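You operate a simulated robot arm through the tools that you are given. There is no shell and no other tool.

Carry out the task below with a simulated robot arm. There is one attempt and no reset: what you move stays moved.

JOB
Close the local carton and tape it with the yellow strip.
Fine: lay the strip on the seam, slide the carton into the press, press, then slide it back out. Where these are worked on the way, their far stop is far enough and under half their travel is too little: grey slide.

The check looks at the end state, three seconds after you hand in, the way a careful person would. Anything else that was tipped, shoved, dropped, spilled or broken makes it a failure.

ROBOT AND FRAMES
A 7-joint arm with a two-finger parallel gripper, fixed in place. Base frame: the origin is at the foot of the arm, x ahead of it, y to its left, z up; the work surface is at about z = 800. Lengths are in mm, angles in degrees, forces in N, time in s.
With the tool pointing down near the work surface it reaches from about 240 to 680 mm from the base axis. Its first joint turns from -66.0 to 66.0 degrees. Payload 2.4 kg.
The TCP is the grasp point between the finger pads, 30 mm short of the fingertips. In the tool frame z runs along the fingers and y along their closing line. Largest opening 94 mm; finger width 28, thickness 10; the body of the gripper, 50 by 96 mm, starts 55 mm behind the TCP.
Orientation is that of the tool frame in the base frame, as a unit quaternion [w, x, y, z]. With the fingers straight down and closing along the base's y, the tool's x points along the base's -x, its y along +y and its z along -z.

CONTROLS
- The arm moves only by the tool drive_tool. Its argument "moves" is one flat list of numbers, 7 for each row, row after row: the gripper command, from -1 (fully open) to 1 (shut), values between in proportion, then the shift along the tool's x, y, z in units of 20 mm (1.0 is 20 mm), then the turn, a rotation vector about the tool's x, y, z in units of 5 degrees (1.0 is 5 degrees). In form: [grip, x, y, z, ax, ay, az, grip, x, y, z, ax, ay, az, ...]. A call has 1 to 20 rows; each row shifts and turns the commanded pose from where the row before left it, along the tool's axes as they then stand. A call with a number of a shift or a turn outside -1 to 1 is refused whole. A row lasts 0.2 s, in which the tool goes at most 50 mm and 8.6 degrees; a call with a longer step from one row to the next is refused whole, and so is a gripper value outside its range. Where a pose cannot be reached the arm comes as near as it can. A force on the tool above 70 N (or 10 N above the force at the start of the call, whichever is more), or a blocked arm, ends the call early, and 0.2 s more pass. The fingers move at their own pace (about 153 mm/s each) and stop on an object; they squeeze with about 44 N. The grip force told is the motor's: it shows also when the fingers shut on nothing. Time passes only in rows, and 0.2 s behind the last, so rows that do not move let the fingers close. The reply holds the time, the measured pose of the TCP, the force on the tool along the base axes, the opening and the grip force, in the units named above and with some noise, with the torque about the TCP (base axes, N m) and any sound that the robot's microphone picked up.
- Cameras (640 x 400 px; columns grow to the right, rows downward): "scene" is fixed at [25.6, 458.9, 1455.6]; the picture's right is [-0.88, -0.47, 0.00], its down [-0.22, 0.41, -0.89] and it looks along [0.41, -0.78, -0.46] (base axes); focal length 347 px, centre (320, 200). "wrist" rides on the gripper at [76, 14, -102] in the tool frame; the picture's right is [-0.18, 0.98, 0.00], its down [-0.75, -0.14, -0.64] and it looks along [-0.63, -0.12, 0.77] (tool axes); focal length 243 px, centre (320, 200). There is no depth. A picture from a camera that has moved, and an enlarged one, comes with that camera's place and axes in the base frame and with its lens.
- camera(camera): a new picture of that camera. No time passes.
- inspect(camera, box): a new picture of the part [left, top, right, bottom] of that camera's present view, enlarged. No time passes.
- job_done(): hands the job in; it is judged then, once.

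Nothing tells you positions but the pictures and the camera data. Unless the task says otherwise, let go and move clear before handing in.

The tools are called after "Request:" by a JSON object that holds its "api" and its "payload". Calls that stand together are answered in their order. drive_tool: Moves the arm, as the interface text tells. Its arguments: {"type":"object","properties":{"moves":{"type":"array","items":{"type":"number"}}},"required":["moves"]} The other tools are called the same way: camera (camera) takes a picture; inspect (camera, box) takes an enlarged picture of a part of a camera's view; job_done () hands the job in.

At the start:

```text
t: 0.0
eef_pos: [418.8, -102.0, 1178.7]
orientation: [0.0, 0.0, 1.0, 0.0]
contact_force: [-0.5, -0.6, -0.2]
wrist_torque: [0.03, -0.03, -0.04]
opening: 94.0
finger_force: 0.0
```

scene: 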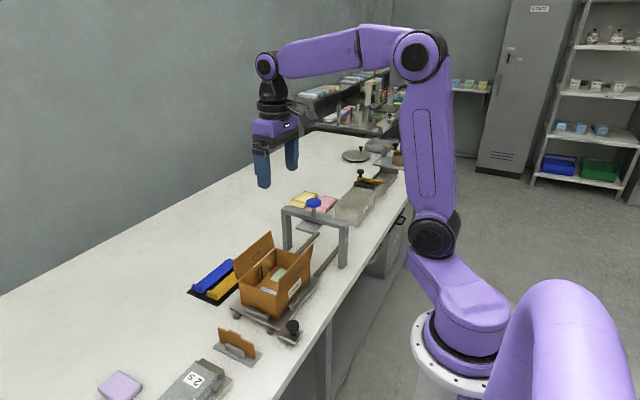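
wrist: 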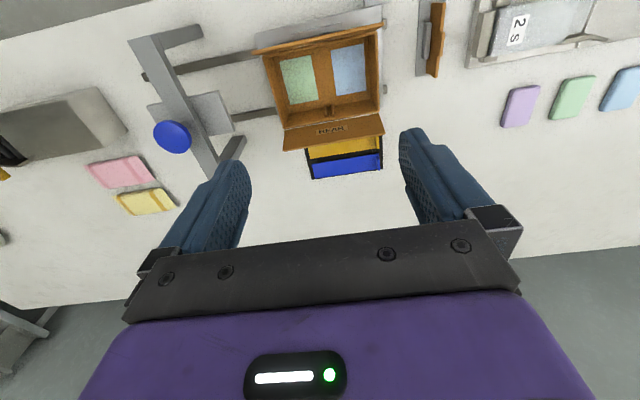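

I see a carton with open flaps on a slide, a press (arch with a blue knob) next to it, and a blue and a yellow strip in a tray behind the carton. I'll look closer first before moving anything.

Request:
{"api": "inspect", "payload": {"camera": "scene", "box": [180, 180, 360, 380]}}

Request:
{"api": "inspect", "payload": {"camera": "wrist", "box": [120, 0, 450, 200]}}

Request:
{"api": "inspect", "payload": {"camera": "scene", "box": [270, 120, 430, 270]}}

Request:
{"api": "inspect", "payload": {"camera": "scene", "box": [80, 300, 320, 400]}}

```text
2.00 times, centred on (270, 280) of scene
camera zoom: at [25.6, 458.9, 1455.6], right [-0.88, -0.47, 0.0], down [-0.22, 0.41, -0.89], along [0.41, -0.78, -0.46], focal length 695 px, centre (420, 40)
```

zoom: 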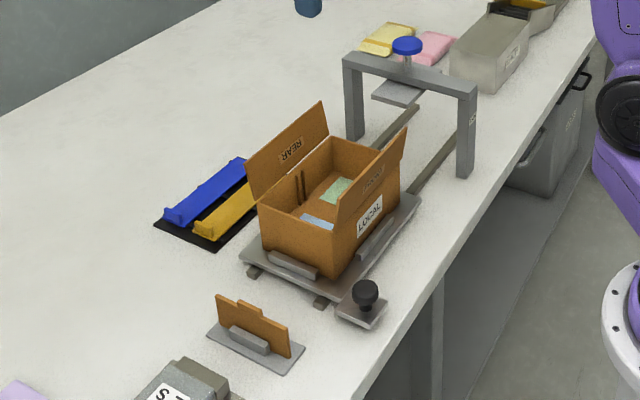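

```text
1.94 times, centred on (285, 100) of wrist
camera zoom: at [344.0, -88.0, 1283.3], right [0.18, 0.98, 0.0], down [0.75, -0.14, 0.64], along [0.63, -0.12, -0.77], focal length 470 px, centre (388, 394)
```

zoom: 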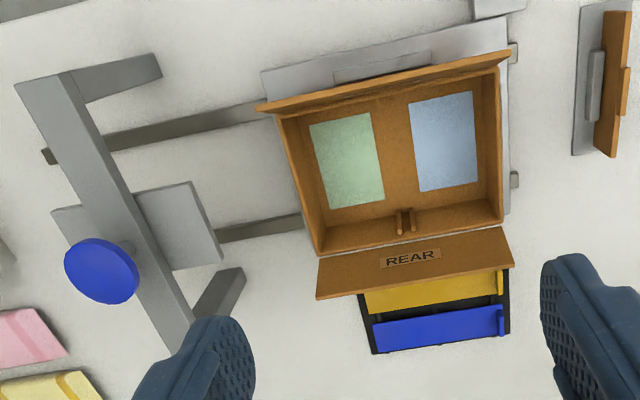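

```text
2.67 times, centred on (350, 195) of scene
camera zoom: at [25.6, 458.9, 1455.6], right [-0.88, -0.47, 0.0], down [-0.22, 0.41, -0.89], along [0.41, -0.78, -0.46], focal length 926 px, centre (240, 213)
```

zoom: 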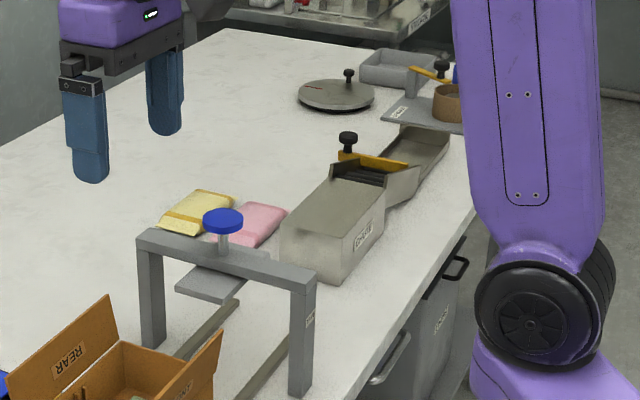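

```text
2.67 times, centred on (200, 350) of scene
camera zoom: at [25.6, 458.9, 1455.6], right [-0.88, -0.47, 0.0], down [-0.22, 0.41, -0.89], along [0.41, -0.78, -0.46], focal length 926 px, centre (640, -200)
```

zoom: 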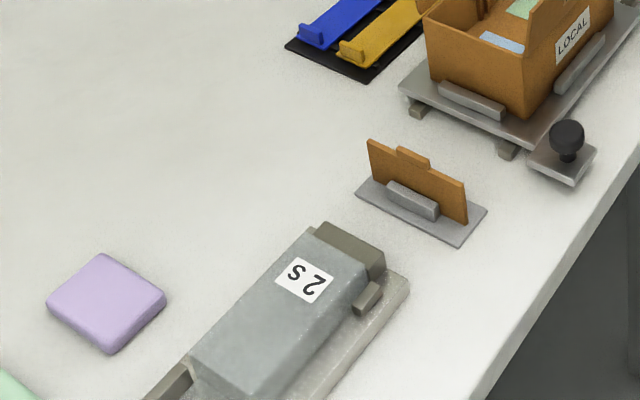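

The carton sits on the slide plate (about x 385–515, y −205 to 8), the strips tray is behind it (x 566–669), and the press is at about y −250. I'll pull the arm back and down to see the carton and knob more clearly.

Request:
{"api": "drive_tool", "payload": {"moves": [-1, 0.93, 0, 0.6, 0, 0, 0, -1, 0.93, 0, 0.6, 0, 0, 0, -1, 0.93, 0, 0.6, 0, 0, 0, -1, 0.93, 0, 0.6, 0, 0, 0, -1, 0.93, 0, 0.6, 0, 0, 0, -1, 0.93, 0, 0.6, 0, 0, 0, -1, 0.93, 0, 0.6, 0, 0, 0, -1, 0.93, 0, 0.6, 0, 0, 0]}}

Request:
{"api": "camera", "payload": {"camera": "wrist"}}

Request:
{"api": "inspect", "payload": {"camera": "scene", "box": [220, 220, 320, 345]}}

```text
t: 1.8
eef_pos: [270.0, -102.9, 1083.5]
orientation: [0.001, 0.0, 1.0, 0.0]
contact_force: [0.4, -0.1, -0.6]
wrist_torque: [-0.01, 0.04, 0.02]
opening: 94.2
finger_force: 0.0
```

```text
taken
camera wrist: at [194.3, -87.9, 1186.8], right [0.18, 0.98, 0.0], down [0.75, -0.14, 0.64], along [0.63, -0.12, -0.77], focal length 243 px, centre (320, 200)
```

wrist: 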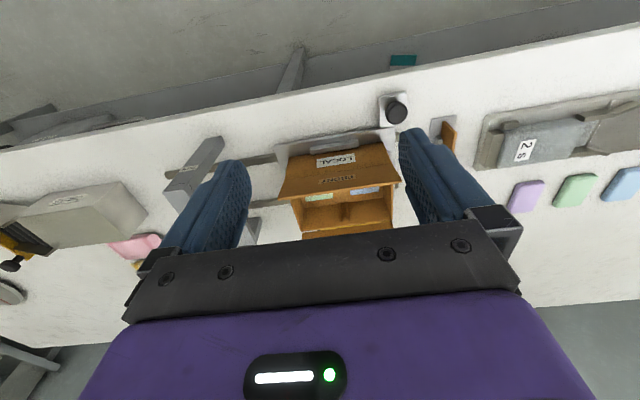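

```text
3.20 times, centred on (270, 282) of scene
camera zoom: at [25.6, 458.9, 1455.6], right [-0.88, -0.47, 0.0], down [-0.22, 0.41, -0.89], along [0.41, -0.78, -0.46], focal length 1111 px, centre (480, -64)
```

zoom: 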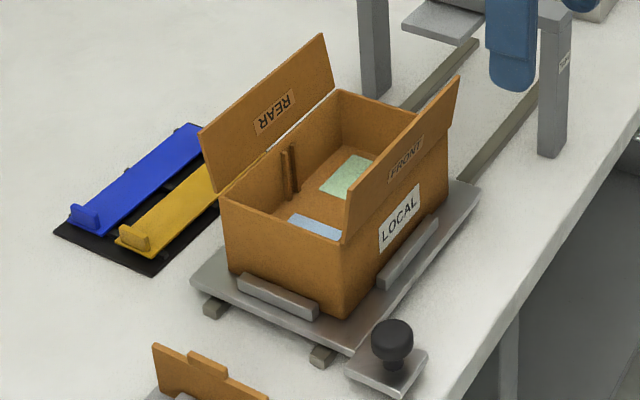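

The carton rim is about z 895 (x 390–500, y −176 to −22), with both flaps standing to z ≈ 950. Now I'll move over the carton, well above the flaps, to look closely at the strips.

Request:
{"api": "drive_tool", "payload": {"moves": [-1, -0.9, 0.24, 0.38, 0, 0, 0, -1, -0.9, 0.24, 0.38, 0, 0, 0, -1, -0.9, 0.24, 0.38, 0, 0, 0, -1, -0.9, 0.24, 0.38, 0, 0, 0, -1, -0.9, 0.24, 0.38, 0, 0, 0, -1, -0.9, 0.24, 0.38, 0, 0, 0, -1, -0.9, 0.24, 0.38, 0, 0, 0, -1, -0.9, 0.24, 0.38, 0, 0, 0, -1, -0.9, 0.24, 0.38, 0, 0, 0]}}

Request:
{"api": "camera", "payload": {"camera": "wrist"}}

Request:
{"api": "inspect", "payload": {"camera": "wrist", "box": [240, 100, 420, 230]}}

Request:
{"api": "inspect", "payload": {"camera": "scene", "box": [180, 245, 260, 315]}}

```text
t: 3.8
eef_pos: [433.5, -58.8, 1015.0]
orientation: [0.001, -0.001, 1.0, 0.0]
contact_force: [-0.6, 0.0, 0.1]
wrist_torque: [-0.01, 0.01, 0.03]
opening: 93.9
finger_force: 0.0
```

```text
taken
camera wrist: at [357.8, -44.9, 1118.8], right [0.18, 0.98, 0.0], down [0.75, -0.14, 0.64], along [0.63, -0.12, -0.77], focal length 243 px, centre (320, 200)
```

wrist: 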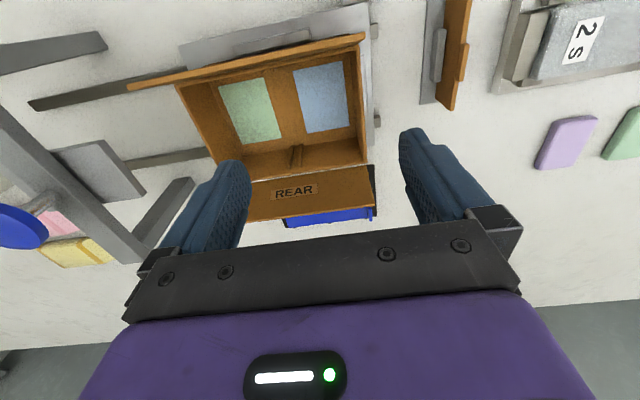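

```text
3.08 times, centred on (330, 165) of wrist
camera zoom: at [357.8, -44.9, 1118.8], right [0.18, 0.98, 0.0], down [0.75, -0.14, 0.64], along [0.63, -0.12, -0.77], focal length 746 px, centre (289, 308)
```

zoom: 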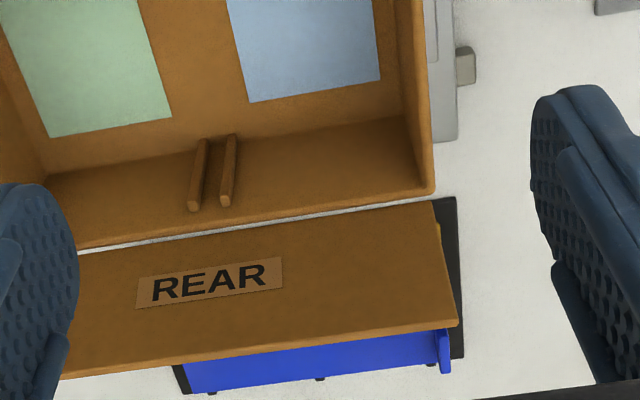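

```text
5.71 times, centred on (220, 280) of scene
camera zoom: at [25.6, 458.9, 1455.6], right [-0.88, -0.47, 0.0], down [-0.22, 0.41, -0.89], along [0.41, -0.78, -0.46], focal length 1985 px, centre (891, -257)
```

zoom: 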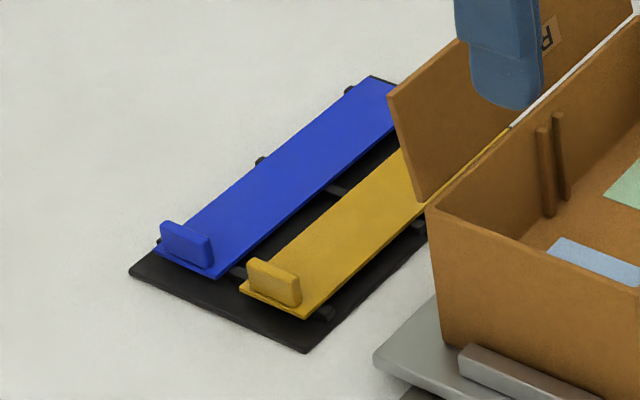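

The yellow strip lies in the nearer lane of the tray and has an upright tab at its +y end; both flaps stand open. Next I shut the gripper, go behind the rear flap (x ≈ 545) and lower to push it closed.

Request:
{"api": "drive_tool", "payload": {"moves": [1, -0.93, -0.343, 0, 0, 0, 0, 1, -0.93, -0.343, 0, 0, 0, 0, 1, -0.93, -0.343, 0, 0, 0, 0, 1, -0.93, -0.343, 0, 0, 0, 0, 1, -0.93, -0.343, 0, 0, 0, 0, 1, -0.93, -0.343, 0, 0, 0, 0, 1, 0, 0, 0.95, 0, 0, 0, 1, 0, 0, 0.95, 0, 0, 0, 1, 0, 0, 0.95, 0, 0, 0]}}

Request:
{"api": "camera", "payload": {"camera": "scene"}}

Request:
{"api": "camera", "payload": {"camera": "wrist"}}

```text
t: 5.8
eef_pos: [545.3, -99.9, 957.4]
orientation: [0.0, -0.001, 1.0, 0.0]
contact_force: [0.1, 0.6, -0.4]
wrist_torque: [-0.04, -0.04, 0.02]
opening: 0.0
finger_force: 32.9
```

```text
taken
```

scene: 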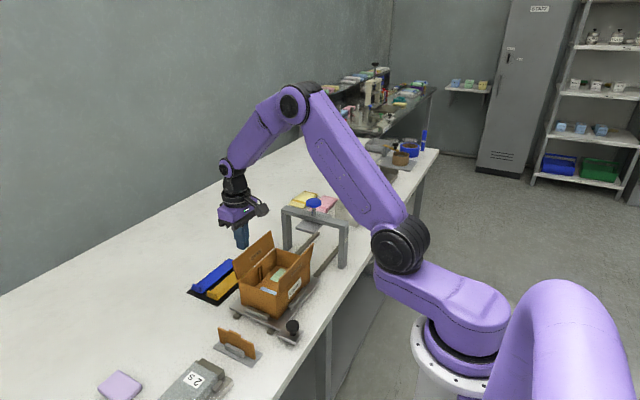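

```text
taken
camera wrist: at [468.9, -86.4, 1061.3], right [0.18, 0.98, 0.0], down [0.75, -0.14, 0.64], along [0.63, -0.12, -0.77], focal length 243 px, centre (320, 200)
```

wrist: 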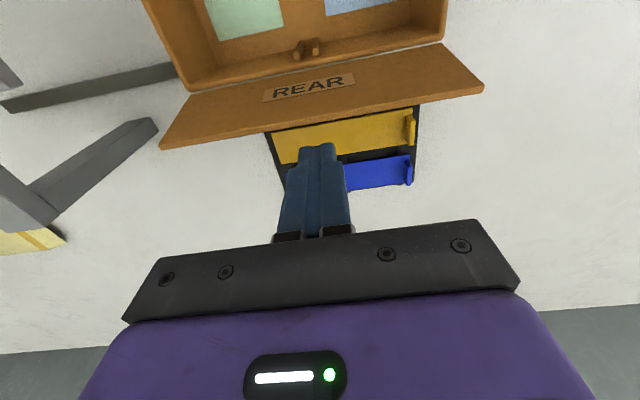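

The closed fingers are behind the rear flap at about x 545, and the yellow strip and tab are visible from here. I'll enlarge the strip before pushing.

Request:
{"api": "inspect", "payload": {"camera": "wrist", "box": [250, 60, 440, 200]}}

Request:
{"api": "inspect", "payload": {"camera": "scene", "box": [200, 200, 330, 345]}}

```text
2.86 times, centred on (345, 130) of wrist
camera zoom: at [468.9, -86.4, 1061.3], right [0.18, 0.98, 0.0], down [0.75, -0.14, 0.64], along [0.63, -0.12, -0.77], focal length 693 px, centre (249, 400)
```

zoom: 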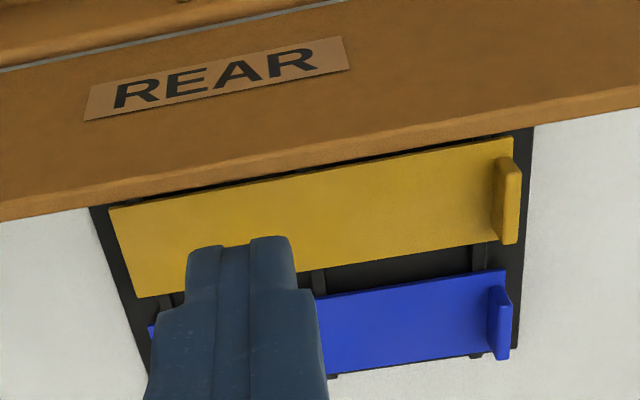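

```text
2.76 times, centred on (265, 272) of scene
camera zoom: at [25.6, 458.9, 1455.6], right [-0.88, -0.47, 0.0], down [-0.22, 0.41, -0.89], along [0.41, -0.78, -0.46], focal length 958 px, centre (472, 0)
```

zoom: 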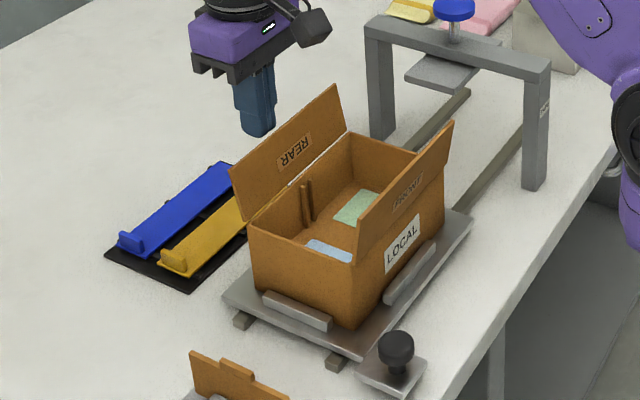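

The yellow strip spans about x 572–614, y −161 to −9, with its tab near (594, −15). Now I push the rear flap inward along an arc about its hinge at (500, 894).

Request:
{"api": "drive_tool", "payload": {"moves": [1, 0.665, 0, 0, 0, 0, 0, 1, 0.6, 0, 0, 0, 0, 0, 1, 0.4, 0, -0.05, 0, 0, 0, 1, 0.4, 0, 0, 0, 0, 0, 1, 0.375, 0, 0.1, 0, 0, 0, 1, 0.275, 0, 0.2, 0, 0, 0, 1, 0.25, 0, 0.3, 0, 0, 0, 1, 0.2, 0, 0.4, 0, 0, 0]}}

Request:
{"api": "inspect", "payload": {"camera": "scene", "box": [200, 200, 330, 345]}}

Request:
{"api": "camera", "payload": {"camera": "wrist"}}

```text
t: 7.6
eef_pos: [480.8, -99.9, 938.6]
orientation: [-0.001, -0.001, 1.0, 0.0]
contact_force: [0.3, 0.2, 0.0]
wrist_torque: [0.02, 0.01, 0.02]
opening: 0.0
finger_force: 32.4
```

```text
2.76 times, centred on (265, 272) of scene
camera zoom: at [25.6, 458.9, 1455.6], right [-0.88, -0.47, 0.0], down [-0.22, 0.41, -0.89], along [0.41, -0.78, -0.46], focal length 958 px, centre (472, 0)
```

zoom: 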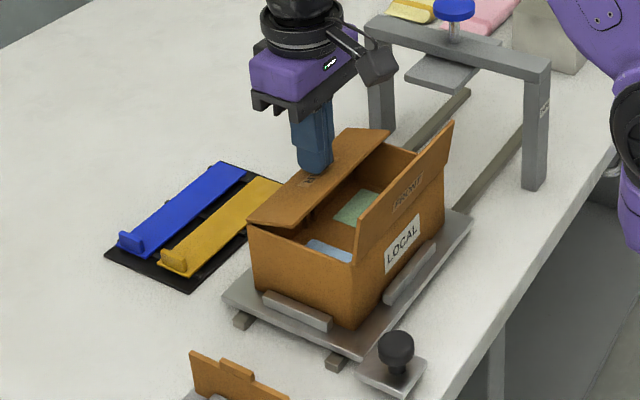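

```text
taken
camera wrist: at [405.6, -86.2, 1042.8], right [0.18, 0.98, 0.0], down [0.75, -0.14, 0.64], along [0.63, -0.12, -0.77], focal length 243 px, centre (320, 200)
```

wrist: 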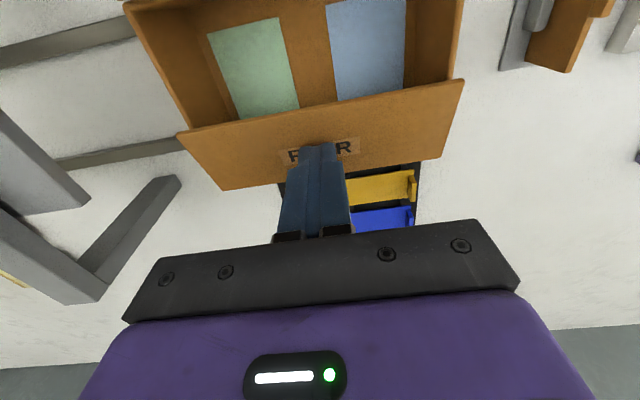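

The rear flap is folding in smoothly with no measurable force. I'll keep going down along the arc until it is flat.

Request:
{"api": "drive_tool", "payload": {"moves": [1, 0.08, 0, 0.25, 0, 0, 0, 1, 0.05, 0, 0.2, 0, 0, 0, 1, 0, 0, 0.15, 0, 0, 0]}}

Request:
{"api": "inspect", "payload": {"camera": "scene", "box": [200, 200, 330, 345]}}

```text
t: 8.4
eef_pos: [478.0, -100.3, 928.7]
orientation: [0.002, 0.0, 1.0, -0.001]
contact_force: [-7.5, 0.1, 38.6]
wrist_torque: [-0.03, 0.11, 0.02]
opening: 0.0
finger_force: 33.3
```

```text
2.76 times, centred on (265, 272) of scene
camera zoom: at [24.8, 459.1, 1455.6], right [-0.88, -0.47, 0.0], down [-0.22, 0.41, -0.89], along [0.41, -0.78, -0.46], focal length 958 px, centre (472, 0)
```

zoom: 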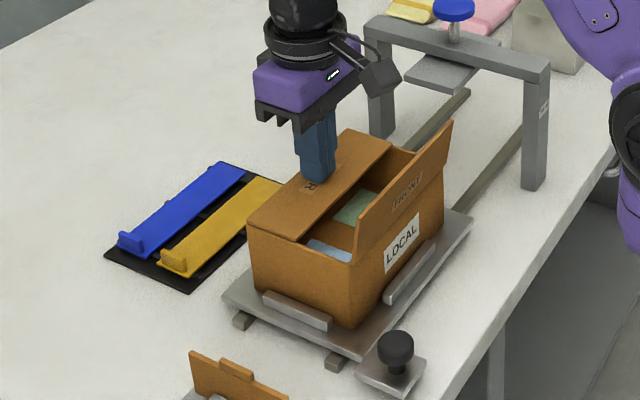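

The rear flap reads flat and firmly seated (38 N at fingertip z ≈ 899). I'll lift off, check that it stays, and move over to the outside of the front flap.

Request:
{"api": "drive_tool", "payload": {"moves": [1, 0, 0, -0.9, 0, 0, 0, 1, 0, 0, -0.9, 0, 0, 0, 1, 0, 0, -0.9, 0, 0, 0, 1, 0, 0, -0.9, 0, 0, 0, 1, 0.95, 0, 0, 0, 0, 0, 1, 0.95, 0, 0, 0, 0, 0, 1, 0.95, 0, 0, 0, 0, 0, 1, 0.95, 0, 0, 0, 0, 0, 1, 0.95, 0, 0, 0, 0, 0, 1, 0.95, 0, 0, 0, 0, 0, 1, 0.95, 0, 0, 0, 0, 0]}}

Request:
{"api": "inspect", "payload": {"camera": "scene", "box": [200, 200, 330, 345]}}

Request:
{"api": "camera", "payload": {"camera": "wrist"}}

```text
t: 10.8
eef_pos: [346.1, -101.7, 999.0]
orientation: [0.0, 0.0, 1.0, 0.0]
contact_force: [-0.1, -0.3, 0.2]
wrist_torque: [0.0, -0.02, 0.04]
opening: 0.0
finger_force: 33.2
```

```text
2.76 times, centred on (265, 272) of scene
camera zoom: at [25.6, 458.9, 1455.6], right [-0.88, -0.47, 0.0], down [-0.22, 0.41, -0.89], along [0.41, -0.78, -0.46], focal length 958 px, centre (472, 0)
```

zoom: 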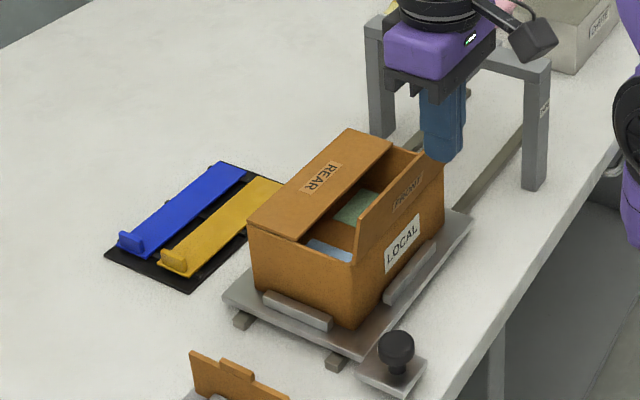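

```text
taken
camera wrist: at [270.1, -86.3, 1103.8], right [0.18, 0.98, 0.0], down [0.75, -0.14, 0.64], along [0.63, -0.12, -0.77], focal length 243 px, centre (320, 200)
```

wrist: 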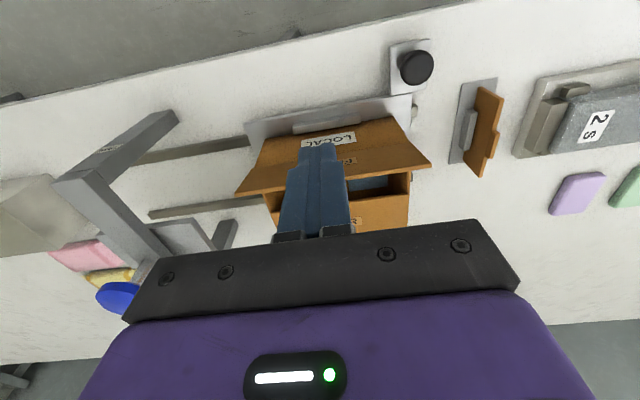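

The rear flap stays down. Now I lower outside the front flap (hinge about x 390) and push it in along the mirrored arc.

Request:
{"api": "drive_tool", "payload": {"moves": [1, 0, 0, 0.7, 0, 0, 0, 1, 0, 0, 0.7, 0, 0, 0, 1, 0, 0, 0.7, 0, 0, 0, 1, -0.6, 0, 0, 0, 0, 0, 1, -0.6, 0, 0, 0, 0, 0, 1, -0.4, 0, -0.05, 0, 0, 0, 1, -0.4, 0, 0, 0, 0, 0, 1, -0.375, 0, 0.1, 0, 0, 0, 1, -0.275, 0, 0.2, 0, 0, 0, 1, -0.25, 0, 0.3, 0, 0, 0, 1, -0.2, 0, 0.4, 0, 0, 0]}}

Request:
{"api": "inspect", "payload": {"camera": "scene", "box": [200, 200, 330, 345]}}

```text
t: 13.2
eef_pos: [407.4, -101.1, 937.3]
orientation: [0.0, 0.0, 1.0, 0.0]
contact_force: [-0.3, 0.0, 0.4]
wrist_torque: [0.01, 0.03, -0.04]
opening: 0.2
finger_force: 33.3
```

```text
2.76 times, centred on (265, 272) of scene
camera zoom: at [25.6, 458.9, 1455.6], right [-0.88, -0.47, 0.0], down [-0.22, 0.41, -0.89], along [0.41, -0.78, -0.46], focal length 958 px, centre (472, 0)
```

zoom: 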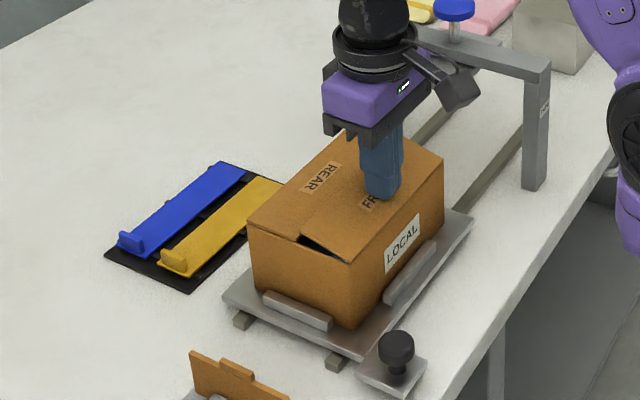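

Request:
{"api": "drive_tool", "payload": {"moves": [1, -0.1, 0, 0.22, 0, 0, 0, 1, -0.05, 0, 0.18, 0, 0, 0, 1, 0, 0, 0.12, 0, 0, 0]}}

Request:
{"api": "inspect", "payload": {"camera": "scene", "box": [200, 200, 330, 345]}}

```text
t: 14.0
eef_pos: [410.9, -100.2, 928.7]
orientation: [0.001, -0.001, 1.0, 0.0]
contact_force: [-6.1, 1.3, 38.7]
wrist_torque: [0.01, 0.48, 0.02]
opening: 0.1
finger_force: 33.4
```

```text
2.76 times, centred on (265, 272) of scene
camera zoom: at [24.9, 459.1, 1455.6], right [-0.88, -0.47, 0.0], down [-0.22, 0.41, -0.89], along [0.41, -0.78, -0.46], focal length 958 px, centre (472, 0)
```

zoom: 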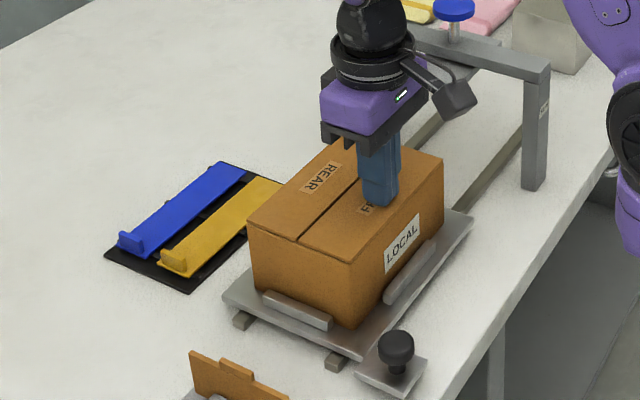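

Both flaps are now flat with a thin seam between them. I lift off and open the gripper, then look at the seam and at the strip tab from above.

Request:
{"api": "drive_tool", "payload": {"moves": [1, 0, 0, -0.9, 0, 0, 0, 1, 0, 0, -0.9, 0, 0, 0, 1, 0, 0, -0.9, 0, 0, 0, 1, 0, 0, -0.9, 0, 0, 0, -1, 0.5, 0, -0.8, 0, 0, 0, -1, 0.5, 0, -0.8, 0, 0, 0]}}

Request:
{"api": "camera", "payload": {"camera": "wrist"}}

Request:
{"api": "inspect", "payload": {"camera": "scene", "box": [180, 200, 330, 345]}}

```text
t: 15.4
eef_pos: [389.6, -99.7, 1031.0]
orientation: [0.0, 0.0, 1.0, -0.001]
contact_force: [-0.2, 0.8, -0.4]
wrist_torque: [0.03, 0.0, 0.0]
opening: 94.1
finger_force: 0.1
```

```text
taken
camera wrist: at [314.4, -86.1, 1135.7], right [0.18, 0.98, 0.0], down [0.75, -0.14, 0.64], along [0.63, -0.12, -0.77], focal length 243 px, centre (320, 200)
```

wrist: 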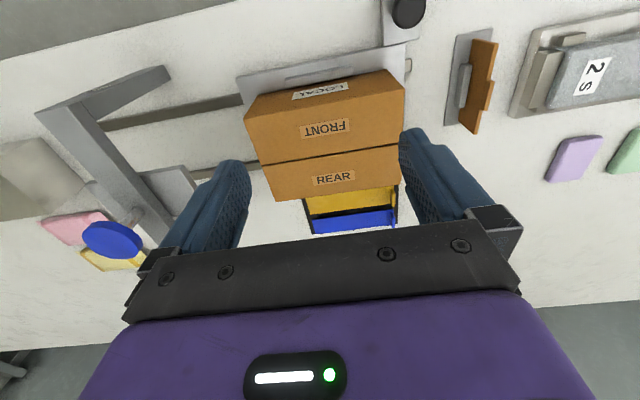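

```text
2.76 times, centred on (255, 272) of scene
camera zoom: at [25.6, 458.9, 1455.6], right [-0.88, -0.47, 0.0], down [-0.22, 0.41, -0.89], along [0.41, -0.78, -0.46], focal length 958 px, centre (499, 0)
```

zoom: 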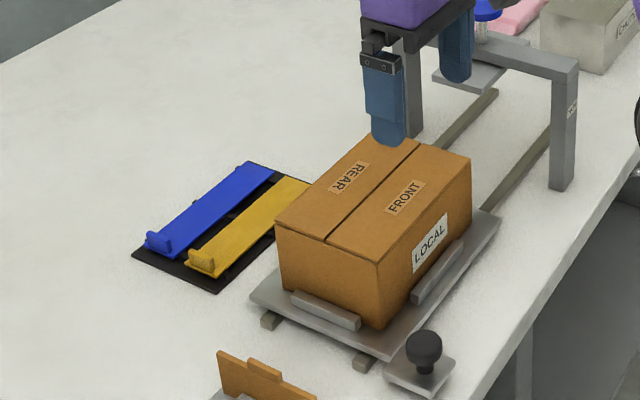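

Both flaps hold flat and the seam is visible. I'll enlarge to measure the seam and the strip accurately.

Request:
{"api": "inspect", "payload": {"camera": "wrist", "box": [230, 60, 420, 240]}}

Request:
{"api": "inspect", "payload": {"camera": "scene", "box": [235, 240, 310, 310]}}

```text
2.22 times, centred on (325, 150) of wrist
camera zoom: at [314.4, -86.1, 1135.7], right [0.18, 0.98, 0.0], down [0.75, -0.14, 0.64], along [0.63, -0.12, -0.77], focal length 539 px, centre (309, 311)
```

zoom: 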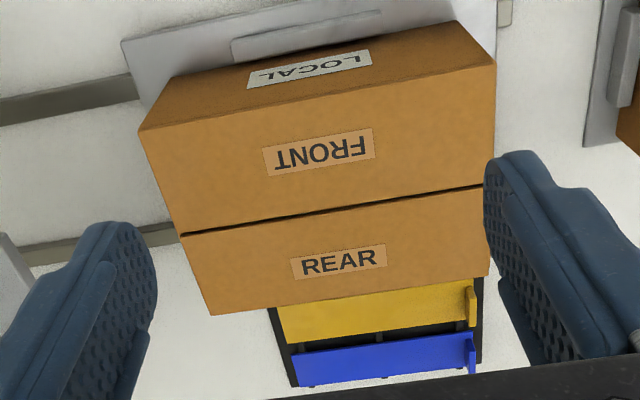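

```text
5.71 times, centred on (272, 275) of scene
camera zoom: at [25.6, 458.9, 1455.6], right [-0.88, -0.47, 0.0], down [-0.22, 0.41, -0.89], along [0.41, -0.78, -0.46], focal length 1985 px, centre (591, -229)
```

zoom: 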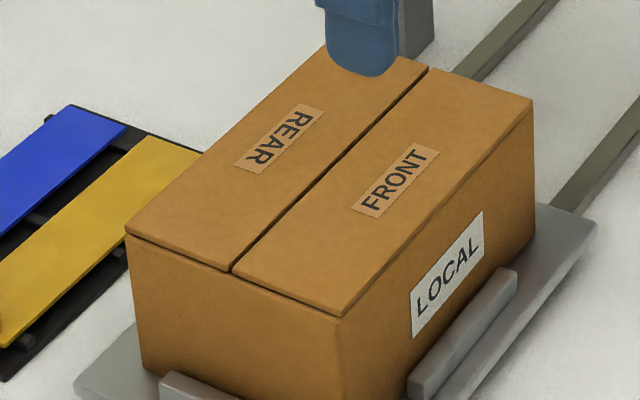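

The seam runs along x ≈ 447 from y ≈ −178 to −23 at z ≈ 898. Next I move nearer the tab of the yellow strip for an accurate close look.

Request:
{"api": "drive_tool", "payload": {"moves": [-1, -0.9, 0.7, 0.5, 0, 0, 0, -1, -0.9, 0.7, 0.5, 0, 0, 0, -1, -0.9, 0.7, 0.5, 0, 0, 0, -1, -0.9, 0.7, 0.5, 0, 0, 0, -1, -0.9, 0.7, 0.5, 0, 0, 0]}}

Request:
{"api": "camera", "payload": {"camera": "wrist"}}

Request:
{"api": "inspect", "payload": {"camera": "wrist", "box": [250, 100, 400, 220]}}

Request:
{"api": "inspect", "payload": {"camera": "scene", "box": [185, 250, 255, 310]}}

```text
t: 16.6
eef_pos: [479.1, -29.1, 981.6]
orientation: [0.0, -0.001, 1.0, 0.0]
contact_force: [0.3, -0.9, 0.3]
wrist_torque: [-0.02, -0.02, 0.03]
opening: 94.0
finger_force: 0.1
```

```text
taken
camera wrist: at [404.3, -15.9, 1086.2], right [0.18, 0.98, 0.0], down [0.75, -0.14, 0.64], along [0.63, -0.12, -0.77], focal length 243 px, centre (320, 200)
```

wrist: 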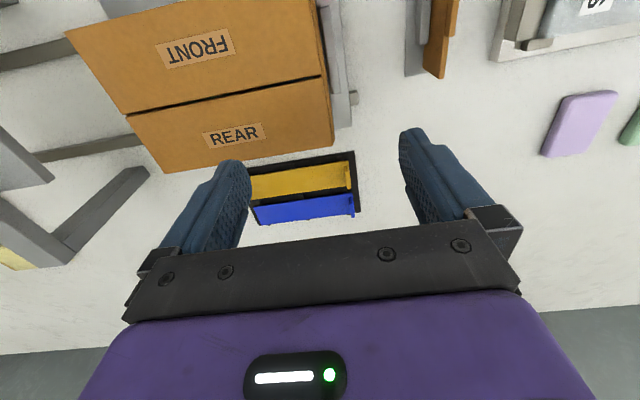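

```text
3.33 times, centred on (325, 160) of wrist
camera zoom: at [404.3, -15.9, 1086.2], right [0.18, 0.98, 0.0], down [0.75, -0.14, 0.64], along [0.63, -0.12, -0.77], focal length 809 px, centre (303, 333)
```

zoom: 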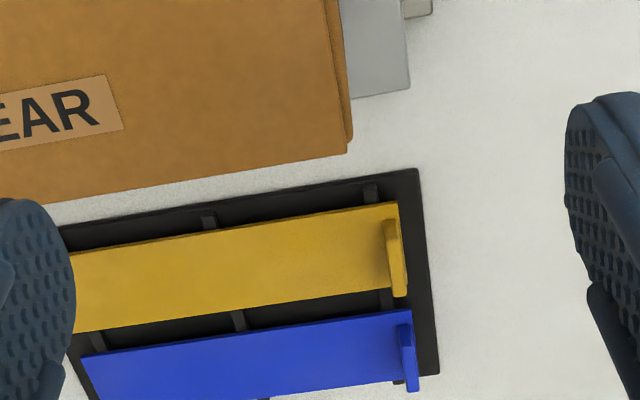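

```text
6.67 times, centred on (220, 280) of scene
camera zoom: at [25.6, 458.9, 1455.6], right [-0.88, -0.47, 0.0], down [-0.22, 0.41, -0.89], along [0.41, -0.78, -0.46], focal length 2315 px, centre (987, -333)
```

zoom: 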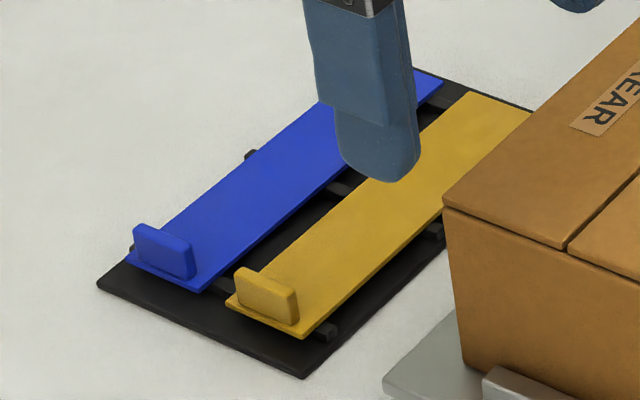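

The yellow strip's tab is at about x 576–606, y −21 to −13, top z ≈ 826, and its strip surface is at z ≈ 812. I move above the tab with the fingers partly open, closing along y.

Request:
{"api": "drive_tool", "payload": {"moves": [0.1, -0.933, 0.1, 0.33, 0, 0, 0, 0.1, -0.933, 0.1, 0.33, 0, 0, 0, 0.1, -0.933, 0.1, 0.33, 0, 0, 0, 0.1, -0.933, 0.1, 0.33, 0, 0, 0, 0.1, -0.933, 0.1, 0.33, 0, 0, 0, 0.1, -0.933, 0.1, 0.33, 0, 0, 0, 0.1, 0, 0, 0.9, 0, 0, 0, 0.1, 0, 0, 0.9, 0, 0, 0]}}

Request:
{"api": "camera", "payload": {"camera": "wrist"}}

Request:
{"api": "inspect", "payload": {"camera": "scene", "box": [170, 230, 260, 310]}}

```text
t: 18.4
eef_pos: [593.7, -18.5, 906.6]
orientation: [0.001, -0.001, 1.0, 0.001]
contact_force: [-0.3, 0.2, -0.2]
wrist_torque: [-0.02, 0.01, 0.02]
opening: 42.3
finger_force: 0.0
```

```text
taken
camera wrist: at [516.9, -4.4, 1010.2], right [0.18, 0.98, 0.0], down [0.75, -0.14, 0.64], along [0.63, -0.12, -0.77], focal length 243 px, centre (320, 200)
```

wrist: 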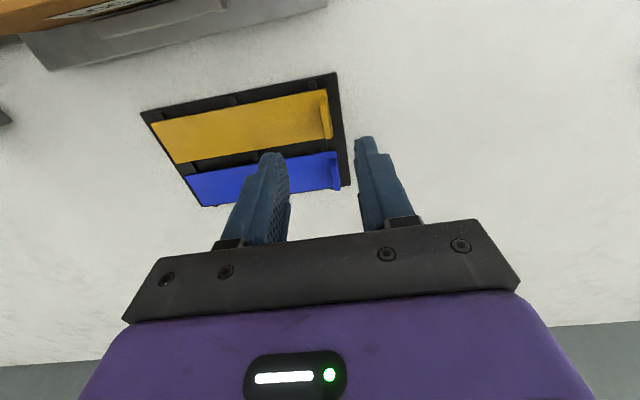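

```text
5.00 times, centred on (215, 270) of scene
camera zoom: at [25.6, 458.9, 1455.6], right [-0.88, -0.47, 0.0], down [-0.22, 0.41, -0.89], along [0.41, -0.78, -0.46], focal length 1737 px, centre (845, -150)
```

zoom: 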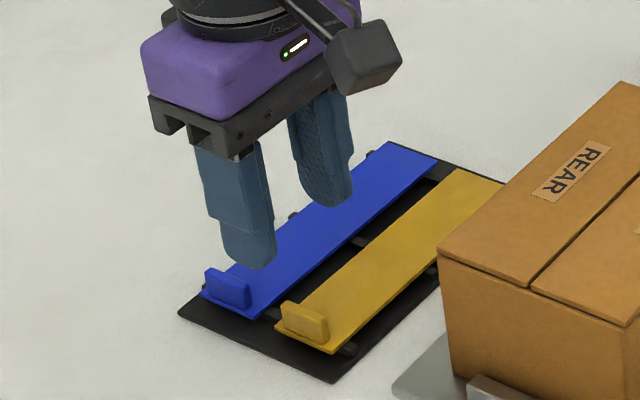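

Request:
{"api": "inspect", "payload": {"camera": "wrist", "box": [240, 60, 400, 200]}}

```text
2.86 times, centred on (320, 130) of wrist
camera zoom: at [516.9, -4.4, 1010.2], right [0.18, 0.98, 0.0], down [0.75, -0.14, 0.64], along [0.63, -0.12, -0.77], focal length 693 px, centre (320, 400)
```

zoom: 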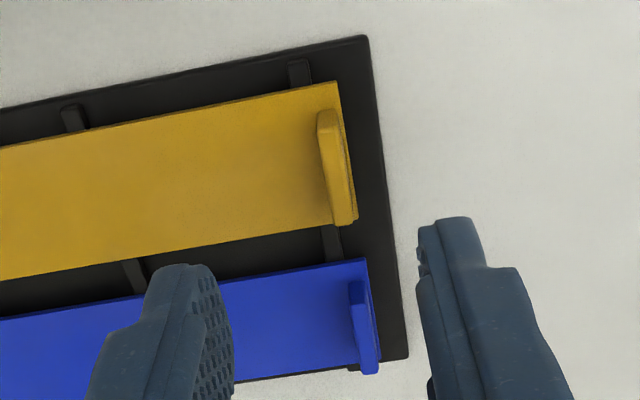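

The tab's top is centred at about (590, −14). I adjust sideways and lower to just above the strip surface, then check.

Request:
{"api": "drive_tool", "payload": {"moves": [0.1, 0.16, 0.225, 0.8, 0, 0, 0, 0.1, 0, 0, 0.8, 0, 0, 0, 0.1, 0, 0, 0.6, 0, 0, 0, 0.1, 0, 0, 0.4, 0, 0, 0, 0.1, 0, 0, 0.2, 0, 0, 0]}}

Request:
{"api": "inspect", "payload": {"camera": "scene", "box": [180, 250, 250, 310]}}

Request:
{"api": "inspect", "payload": {"camera": "wrist", "box": [220, 80, 420, 230]}}

```text
t: 19.6
eef_pos: [588.2, -14.4, 849.4]
orientation: [0.0, 0.0, 1.0, 0.001]
contact_force: [0.5, 0.4, 0.8]
wrist_torque: [0.03, 0.02, -0.02]
opening: 42.3
finger_force: 0.0
```

```text
6.67 times, centred on (215, 280) of scene
camera zoom: at [25.6, 458.9, 1455.6], right [-0.88, -0.47, 0.0], down [-0.22, 0.41, -0.89], along [0.41, -0.78, -0.46], focal length 2315 px, centre (1020, -333)
```

zoom: 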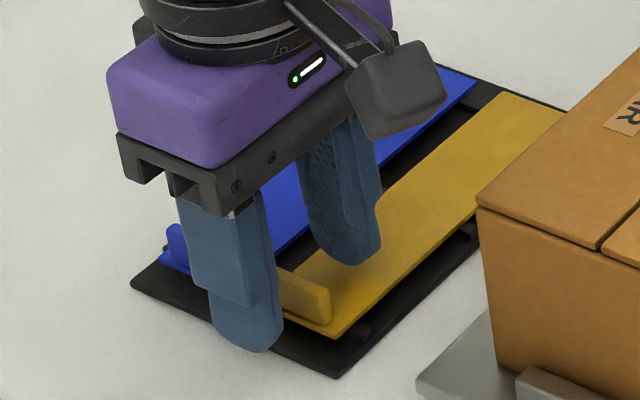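

```text
2.67 times, centred on (320, 155) of wrist
camera zoom: at [514.0, 0.1, 953.5], right [0.18, 0.98, 0.0], down [0.75, -0.14, 0.64], along [0.63, -0.12, -0.77], focal length 647 px, centre (320, 320)
```

zoom: 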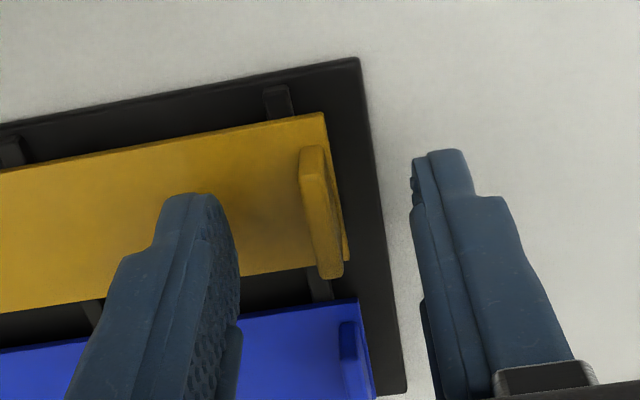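

The fingers straddle the tab on both sides, with the tips still above the strip. I lower 4 mm more and close on the tab.

Request:
{"api": "drive_tool", "payload": {"moves": [0.1, -0.08, 0.02, 0.22, 0, 0, 0, 0.4, 0, 0, 0, 0, 0, 0, 0.7, 0, 0, 0, 0, 0, 0, 1, 0, 0, 0, 0, 0, 0, 1, 0, 0, 0, 0, 0, 0]}}

Request:
{"api": "inspect", "payload": {"camera": "scene", "box": [180, 250, 250, 310]}}

Request:
{"api": "inspect", "payload": {"camera": "wrist", "box": [220, 80, 420, 230]}}

```text
t: 20.8
eef_pos: [590.4, -13.4, 845.6]
orientation: [-0.001, 0.0, 1.0, 0.001]
contact_force: [0.2, 1.0, 0.4]
wrist_torque: [-0.02, 0.0, -0.02]
opening: 0.7
finger_force: 35.5
```

```text
6.67 times, centred on (215, 280) of scene
camera zoom: at [25.6, 458.9, 1455.6], right [-0.88, -0.47, 0.0], down [-0.22, 0.41, -0.89], along [0.41, -0.78, -0.46], focal length 2315 px, centre (1020, -333)
```

zoom: 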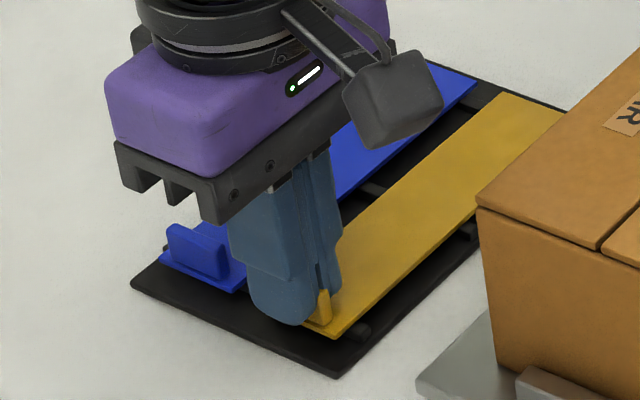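

```text
2.67 times, centred on (320, 155) of wrist
camera zoom: at [515.5, 0.7, 949.4], right [0.18, 0.98, 0.0], down [0.75, -0.14, 0.64], along [0.63, -0.12, -0.77], focal length 647 px, centre (320, 320)
```

zoom: 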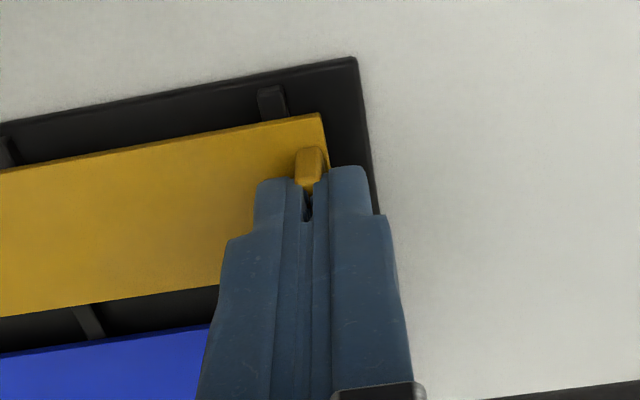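

Request:
{"api": "inspect", "payload": {"camera": "wrist", "box": [280, 110, 370, 180]}}

Request:
{"api": "inspect", "payload": {"camera": "scene", "box": [200, 275, 230, 302]}}

```text
5.71 times, centred on (325, 145) of wrist
camera zoom: at [515.5, 0.7, 949.4], right [0.18, 0.98, 0.0], down [0.75, -0.14, 0.64], along [0.63, -0.12, -0.77], focal length 1386 px, centre (291, 514)
```

zoom: 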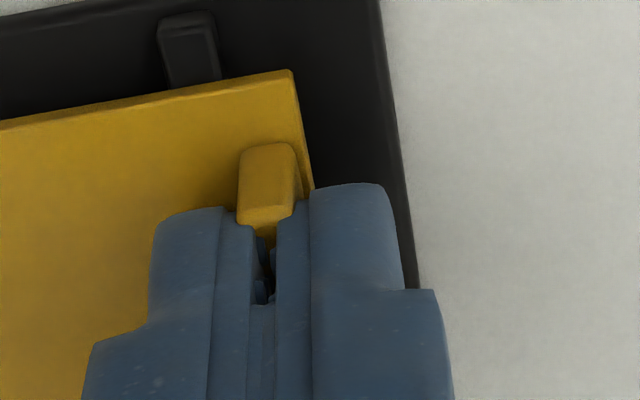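

```text
14.81 times, centred on (215, 288) of scene
camera zoom: at [25.6, 458.9, 1455.6], right [-0.88, -0.47, 0.0], down [-0.22, 0.41, -0.89], along [0.41, -0.78, -0.46], focal length 5145 px, centre (1876, -1111)
```

zoom: 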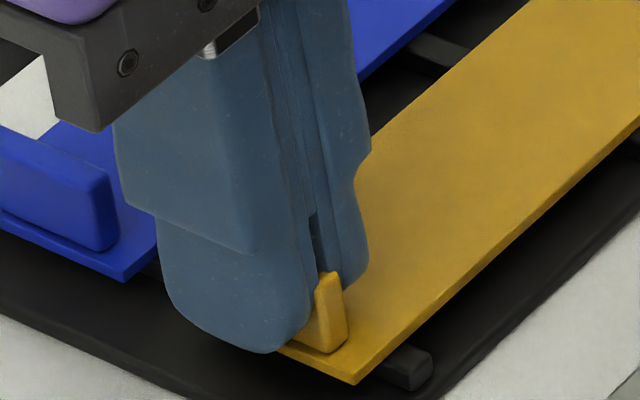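

The tab sits between the fingertips, though the reported opening is small (0.7 mm). I'll lift just a little and check whether the strip comes up.

Request:
{"api": "drive_tool", "payload": {"moves": [1, 0, 0, -0.15, 0, 0, 0, 1, 0, 0, -0.2, 0, 0, 0]}}

Request:
{"api": "inspect", "payload": {"camera": "scene", "box": [190, 255, 245, 305]}}

Request:
{"api": "inspect", "payload": {"camera": "wrist", "box": [220, 80, 420, 230]}}

```text
t: 21.4
eef_pos: [591.1, -12.6, 853.4]
orientation: [0.0, 0.0, 1.0, 0.001]
contact_force: [0.0, 0.5, -0.2]
wrist_torque: [-0.02, 0.02, -0.03]
opening: 0.5
finger_force: 35.7
```

```text
8.00 times, centred on (218, 280) of scene
camera zoom: at [25.6, 458.9, 1455.6], right [-0.88, -0.47, 0.0], down [-0.22, 0.41, -0.89], along [0.41, -0.78, -0.46], focal length 2778 px, centre (1140, -440)
```

zoom: 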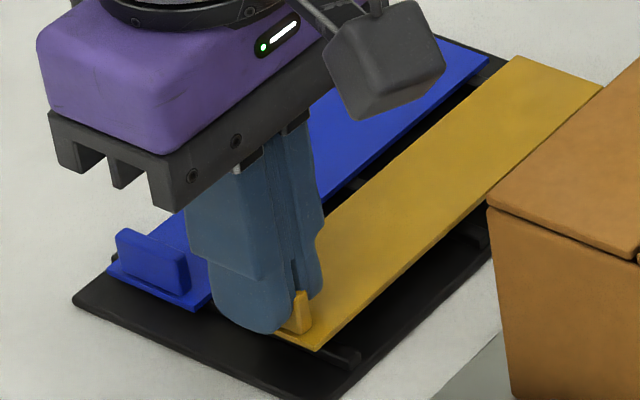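

```text
2.67 times, centred on (320, 155) of wrist
camera zoom: at [515.5, 0.9, 956.4], right [0.18, 0.98, 0.0], down [0.75, -0.14, 0.64], along [0.63, -0.12, -0.77], focal length 647 px, centre (320, 320)
```

zoom: 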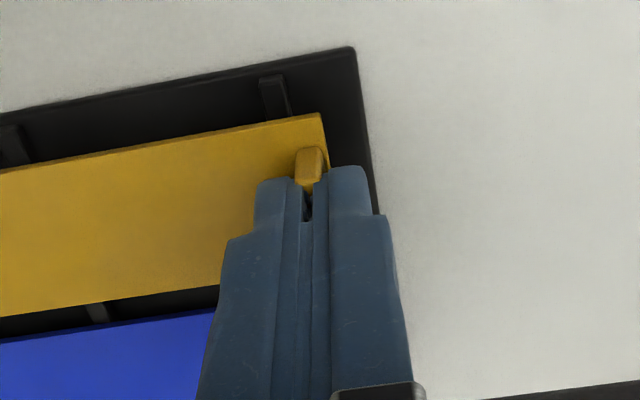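

The strip came up with the fingers and is held level. I raise it clear above the carton top, then check the hold.

Request:
{"api": "drive_tool", "payload": {"moves": [1, 0, 0, -0.4, 0, 0, 0, 1, 0, 0, -0.6, 0, 0, 0, 1, 0, 0, -0.7, 0, 0, 0, 1, 0, 0, -0.7, 0, 0, 0, 1, 0, 0, -0.7, 0, 0, 0, 1, 0, 0, -0.7, 0, 0, 0, 1, 0, 0, -0.7, 0, 0, 0, 1, 0, 0, -0.6, 0, 0, 0, 1, 0, 0, -0.3, 0, 0, 0]}}

Request:
{"api": "inspect", "payload": {"camera": "scene", "box": [180, 200, 310, 320]}}

Request:
{"api": "camera", "payload": {"camera": "wrist"}}

```text
t: 23.4
eef_pos: [591.2, -14.2, 960.5]
orientation: [0.0, 0.0, 1.0, 0.0]
contact_force: [0.3, -0.5, -0.4]
wrist_torque: [0.01, -0.01, 0.01]
opening: 0.6
finger_force: 35.5
```

```text
3.33 times, centred on (245, 260) of scene
camera zoom: at [25.6, 458.9, 1455.6], right [-0.88, -0.47, 0.0], down [-0.22, 0.41, -0.89], along [0.41, -0.78, -0.46], focal length 1158 px, centre (570, 0)
```

zoom: 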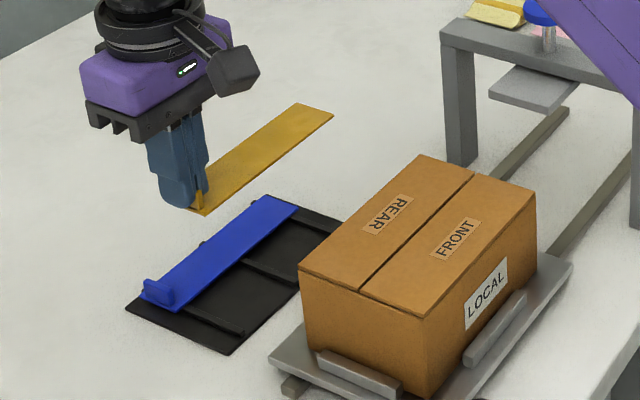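

```text
taken
camera wrist: at [516.0, 0.8, 1065.0], right [0.18, 0.98, 0.0], down [0.75, -0.14, 0.64], along [0.63, -0.12, -0.77], focal length 243 px, centre (320, 200)
```

wrist: 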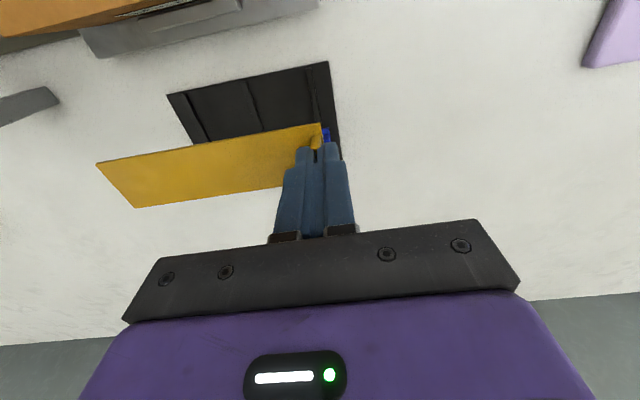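

The strip is held level and firmly. I'll enlarge to measure the strip's position relative to the TCP.

Request:
{"api": "inspect", "payload": {"camera": "wrist", "box": [80, 60, 360, 235]}}

Request:
{"api": "inspect", "payload": {"camera": "scene", "box": [200, 220, 260, 272]}}

```text
2.29 times, centred on (220, 148) of wrist
camera zoom: at [516.0, 0.8, 1065.0], right [0.18, 0.98, 0.0], down [0.75, -0.14, 0.64], along [0.63, -0.12, -0.77], focal length 555 px, centre (549, 320)
```

zoom: 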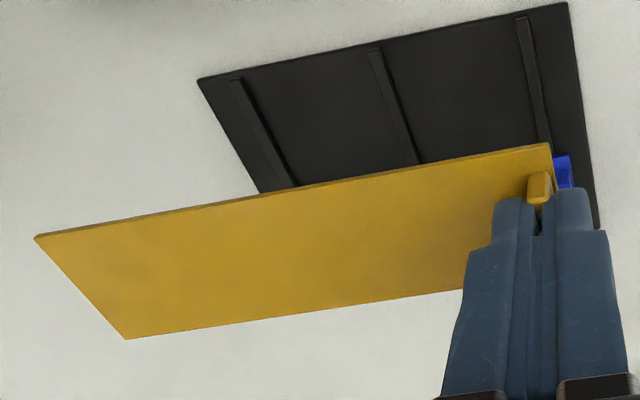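

```text
7.69 times, centred on (230, 246) of scene
camera zoom: at [25.6, 458.9, 1455.6], right [-0.88, -0.47, 0.0], down [-0.22, 0.41, -0.89], along [0.41, -0.78, -0.46], focal length 2672 px, centre (1012, -154)
```

zoom: 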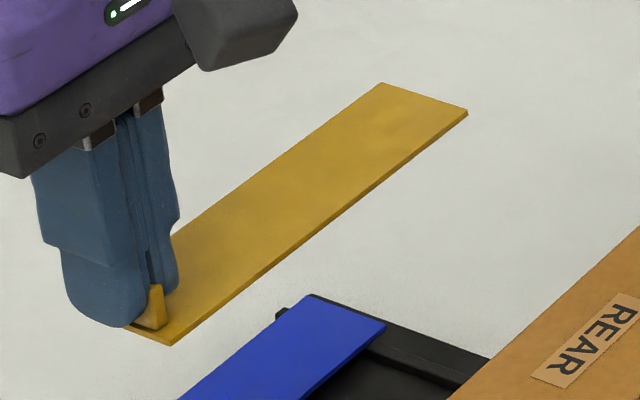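

The strip spans x 571–612, y −161 to −9.5, centred 71 mm toward −y of the TCP. I carry it over the seam, to TCP (446.5, −29.5), staying high.

Request:
{"api": "drive_tool", "payload": {"moves": [1, 0.4, -0.05, 0, 0, 0, 0, 1, 0.7, -0.075, 0, 0, 0, 0, 1, 0.8, -0.08, 0, 0, 0, 0, 1, 0.8, -0.09, 0, 0, 0, 0, 1, 0.8, -0.09, 0, 0, 0, 0, 1, 0.8, -0.09, 0, 0, 0, 0, 1, 0.8, -0.09, 0, 0, 0, 0, 1, 0.8, -0.08, 0, 0, 0, 0, 1, 0.7, -0.07, 0, 0, 0, 0, 1, 0.435, -0.05, 0, 0, 0, 0, 1, 0.2, 0, 0, 0, 0, 0, 1, 0, 0, 0, 0, 0, 0]}}

Request:
{"api": "inspect", "payload": {"camera": "scene", "box": [215, 210, 325, 320]}}

Request:
{"api": "camera", "payload": {"camera": "wrist"}}

```text
t: 26.0
eef_pos: [445.6, -28.9, 960.1]
orientation: [0.0, 0.001, 1.0, 0.0]
contact_force: [0.0, 0.1, 0.2]
wrist_torque: [-0.02, 0.01, 0.0]
opening: 0.3
finger_force: 35.7
```

```text
3.64 times, centred on (270, 265) of scene
camera zoom: at [25.6, 458.9, 1455.6], right [-0.88, -0.47, 0.0], down [-0.22, 0.41, -0.89], along [0.41, -0.78, -0.46], focal length 1263 px, centre (502, -36)
```

zoom: 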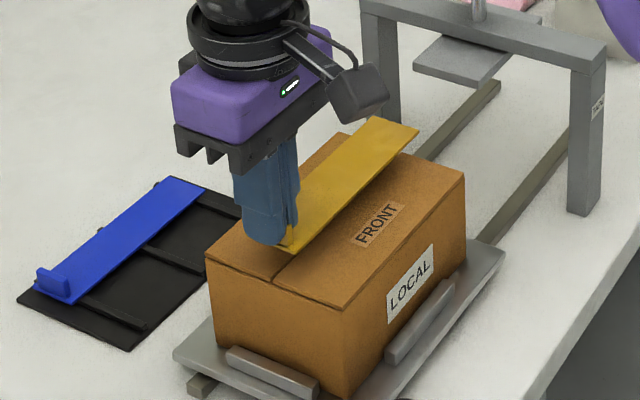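

```text
taken
camera wrist: at [371.0, -15.1, 1064.4], right [0.18, 0.98, 0.0], down [0.75, -0.14, 0.64], along [0.63, -0.12, -0.77], focal length 243 px, centre (320, 200)
```

wrist: 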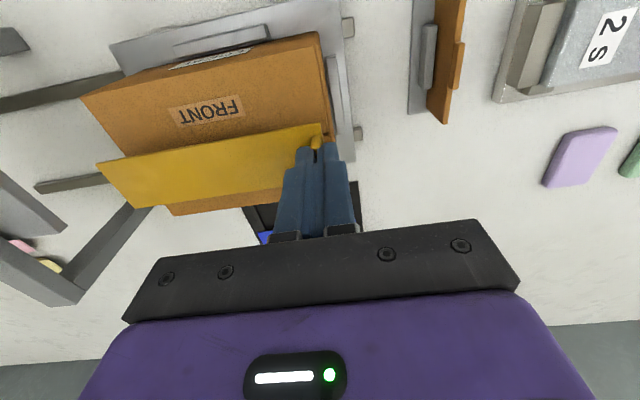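

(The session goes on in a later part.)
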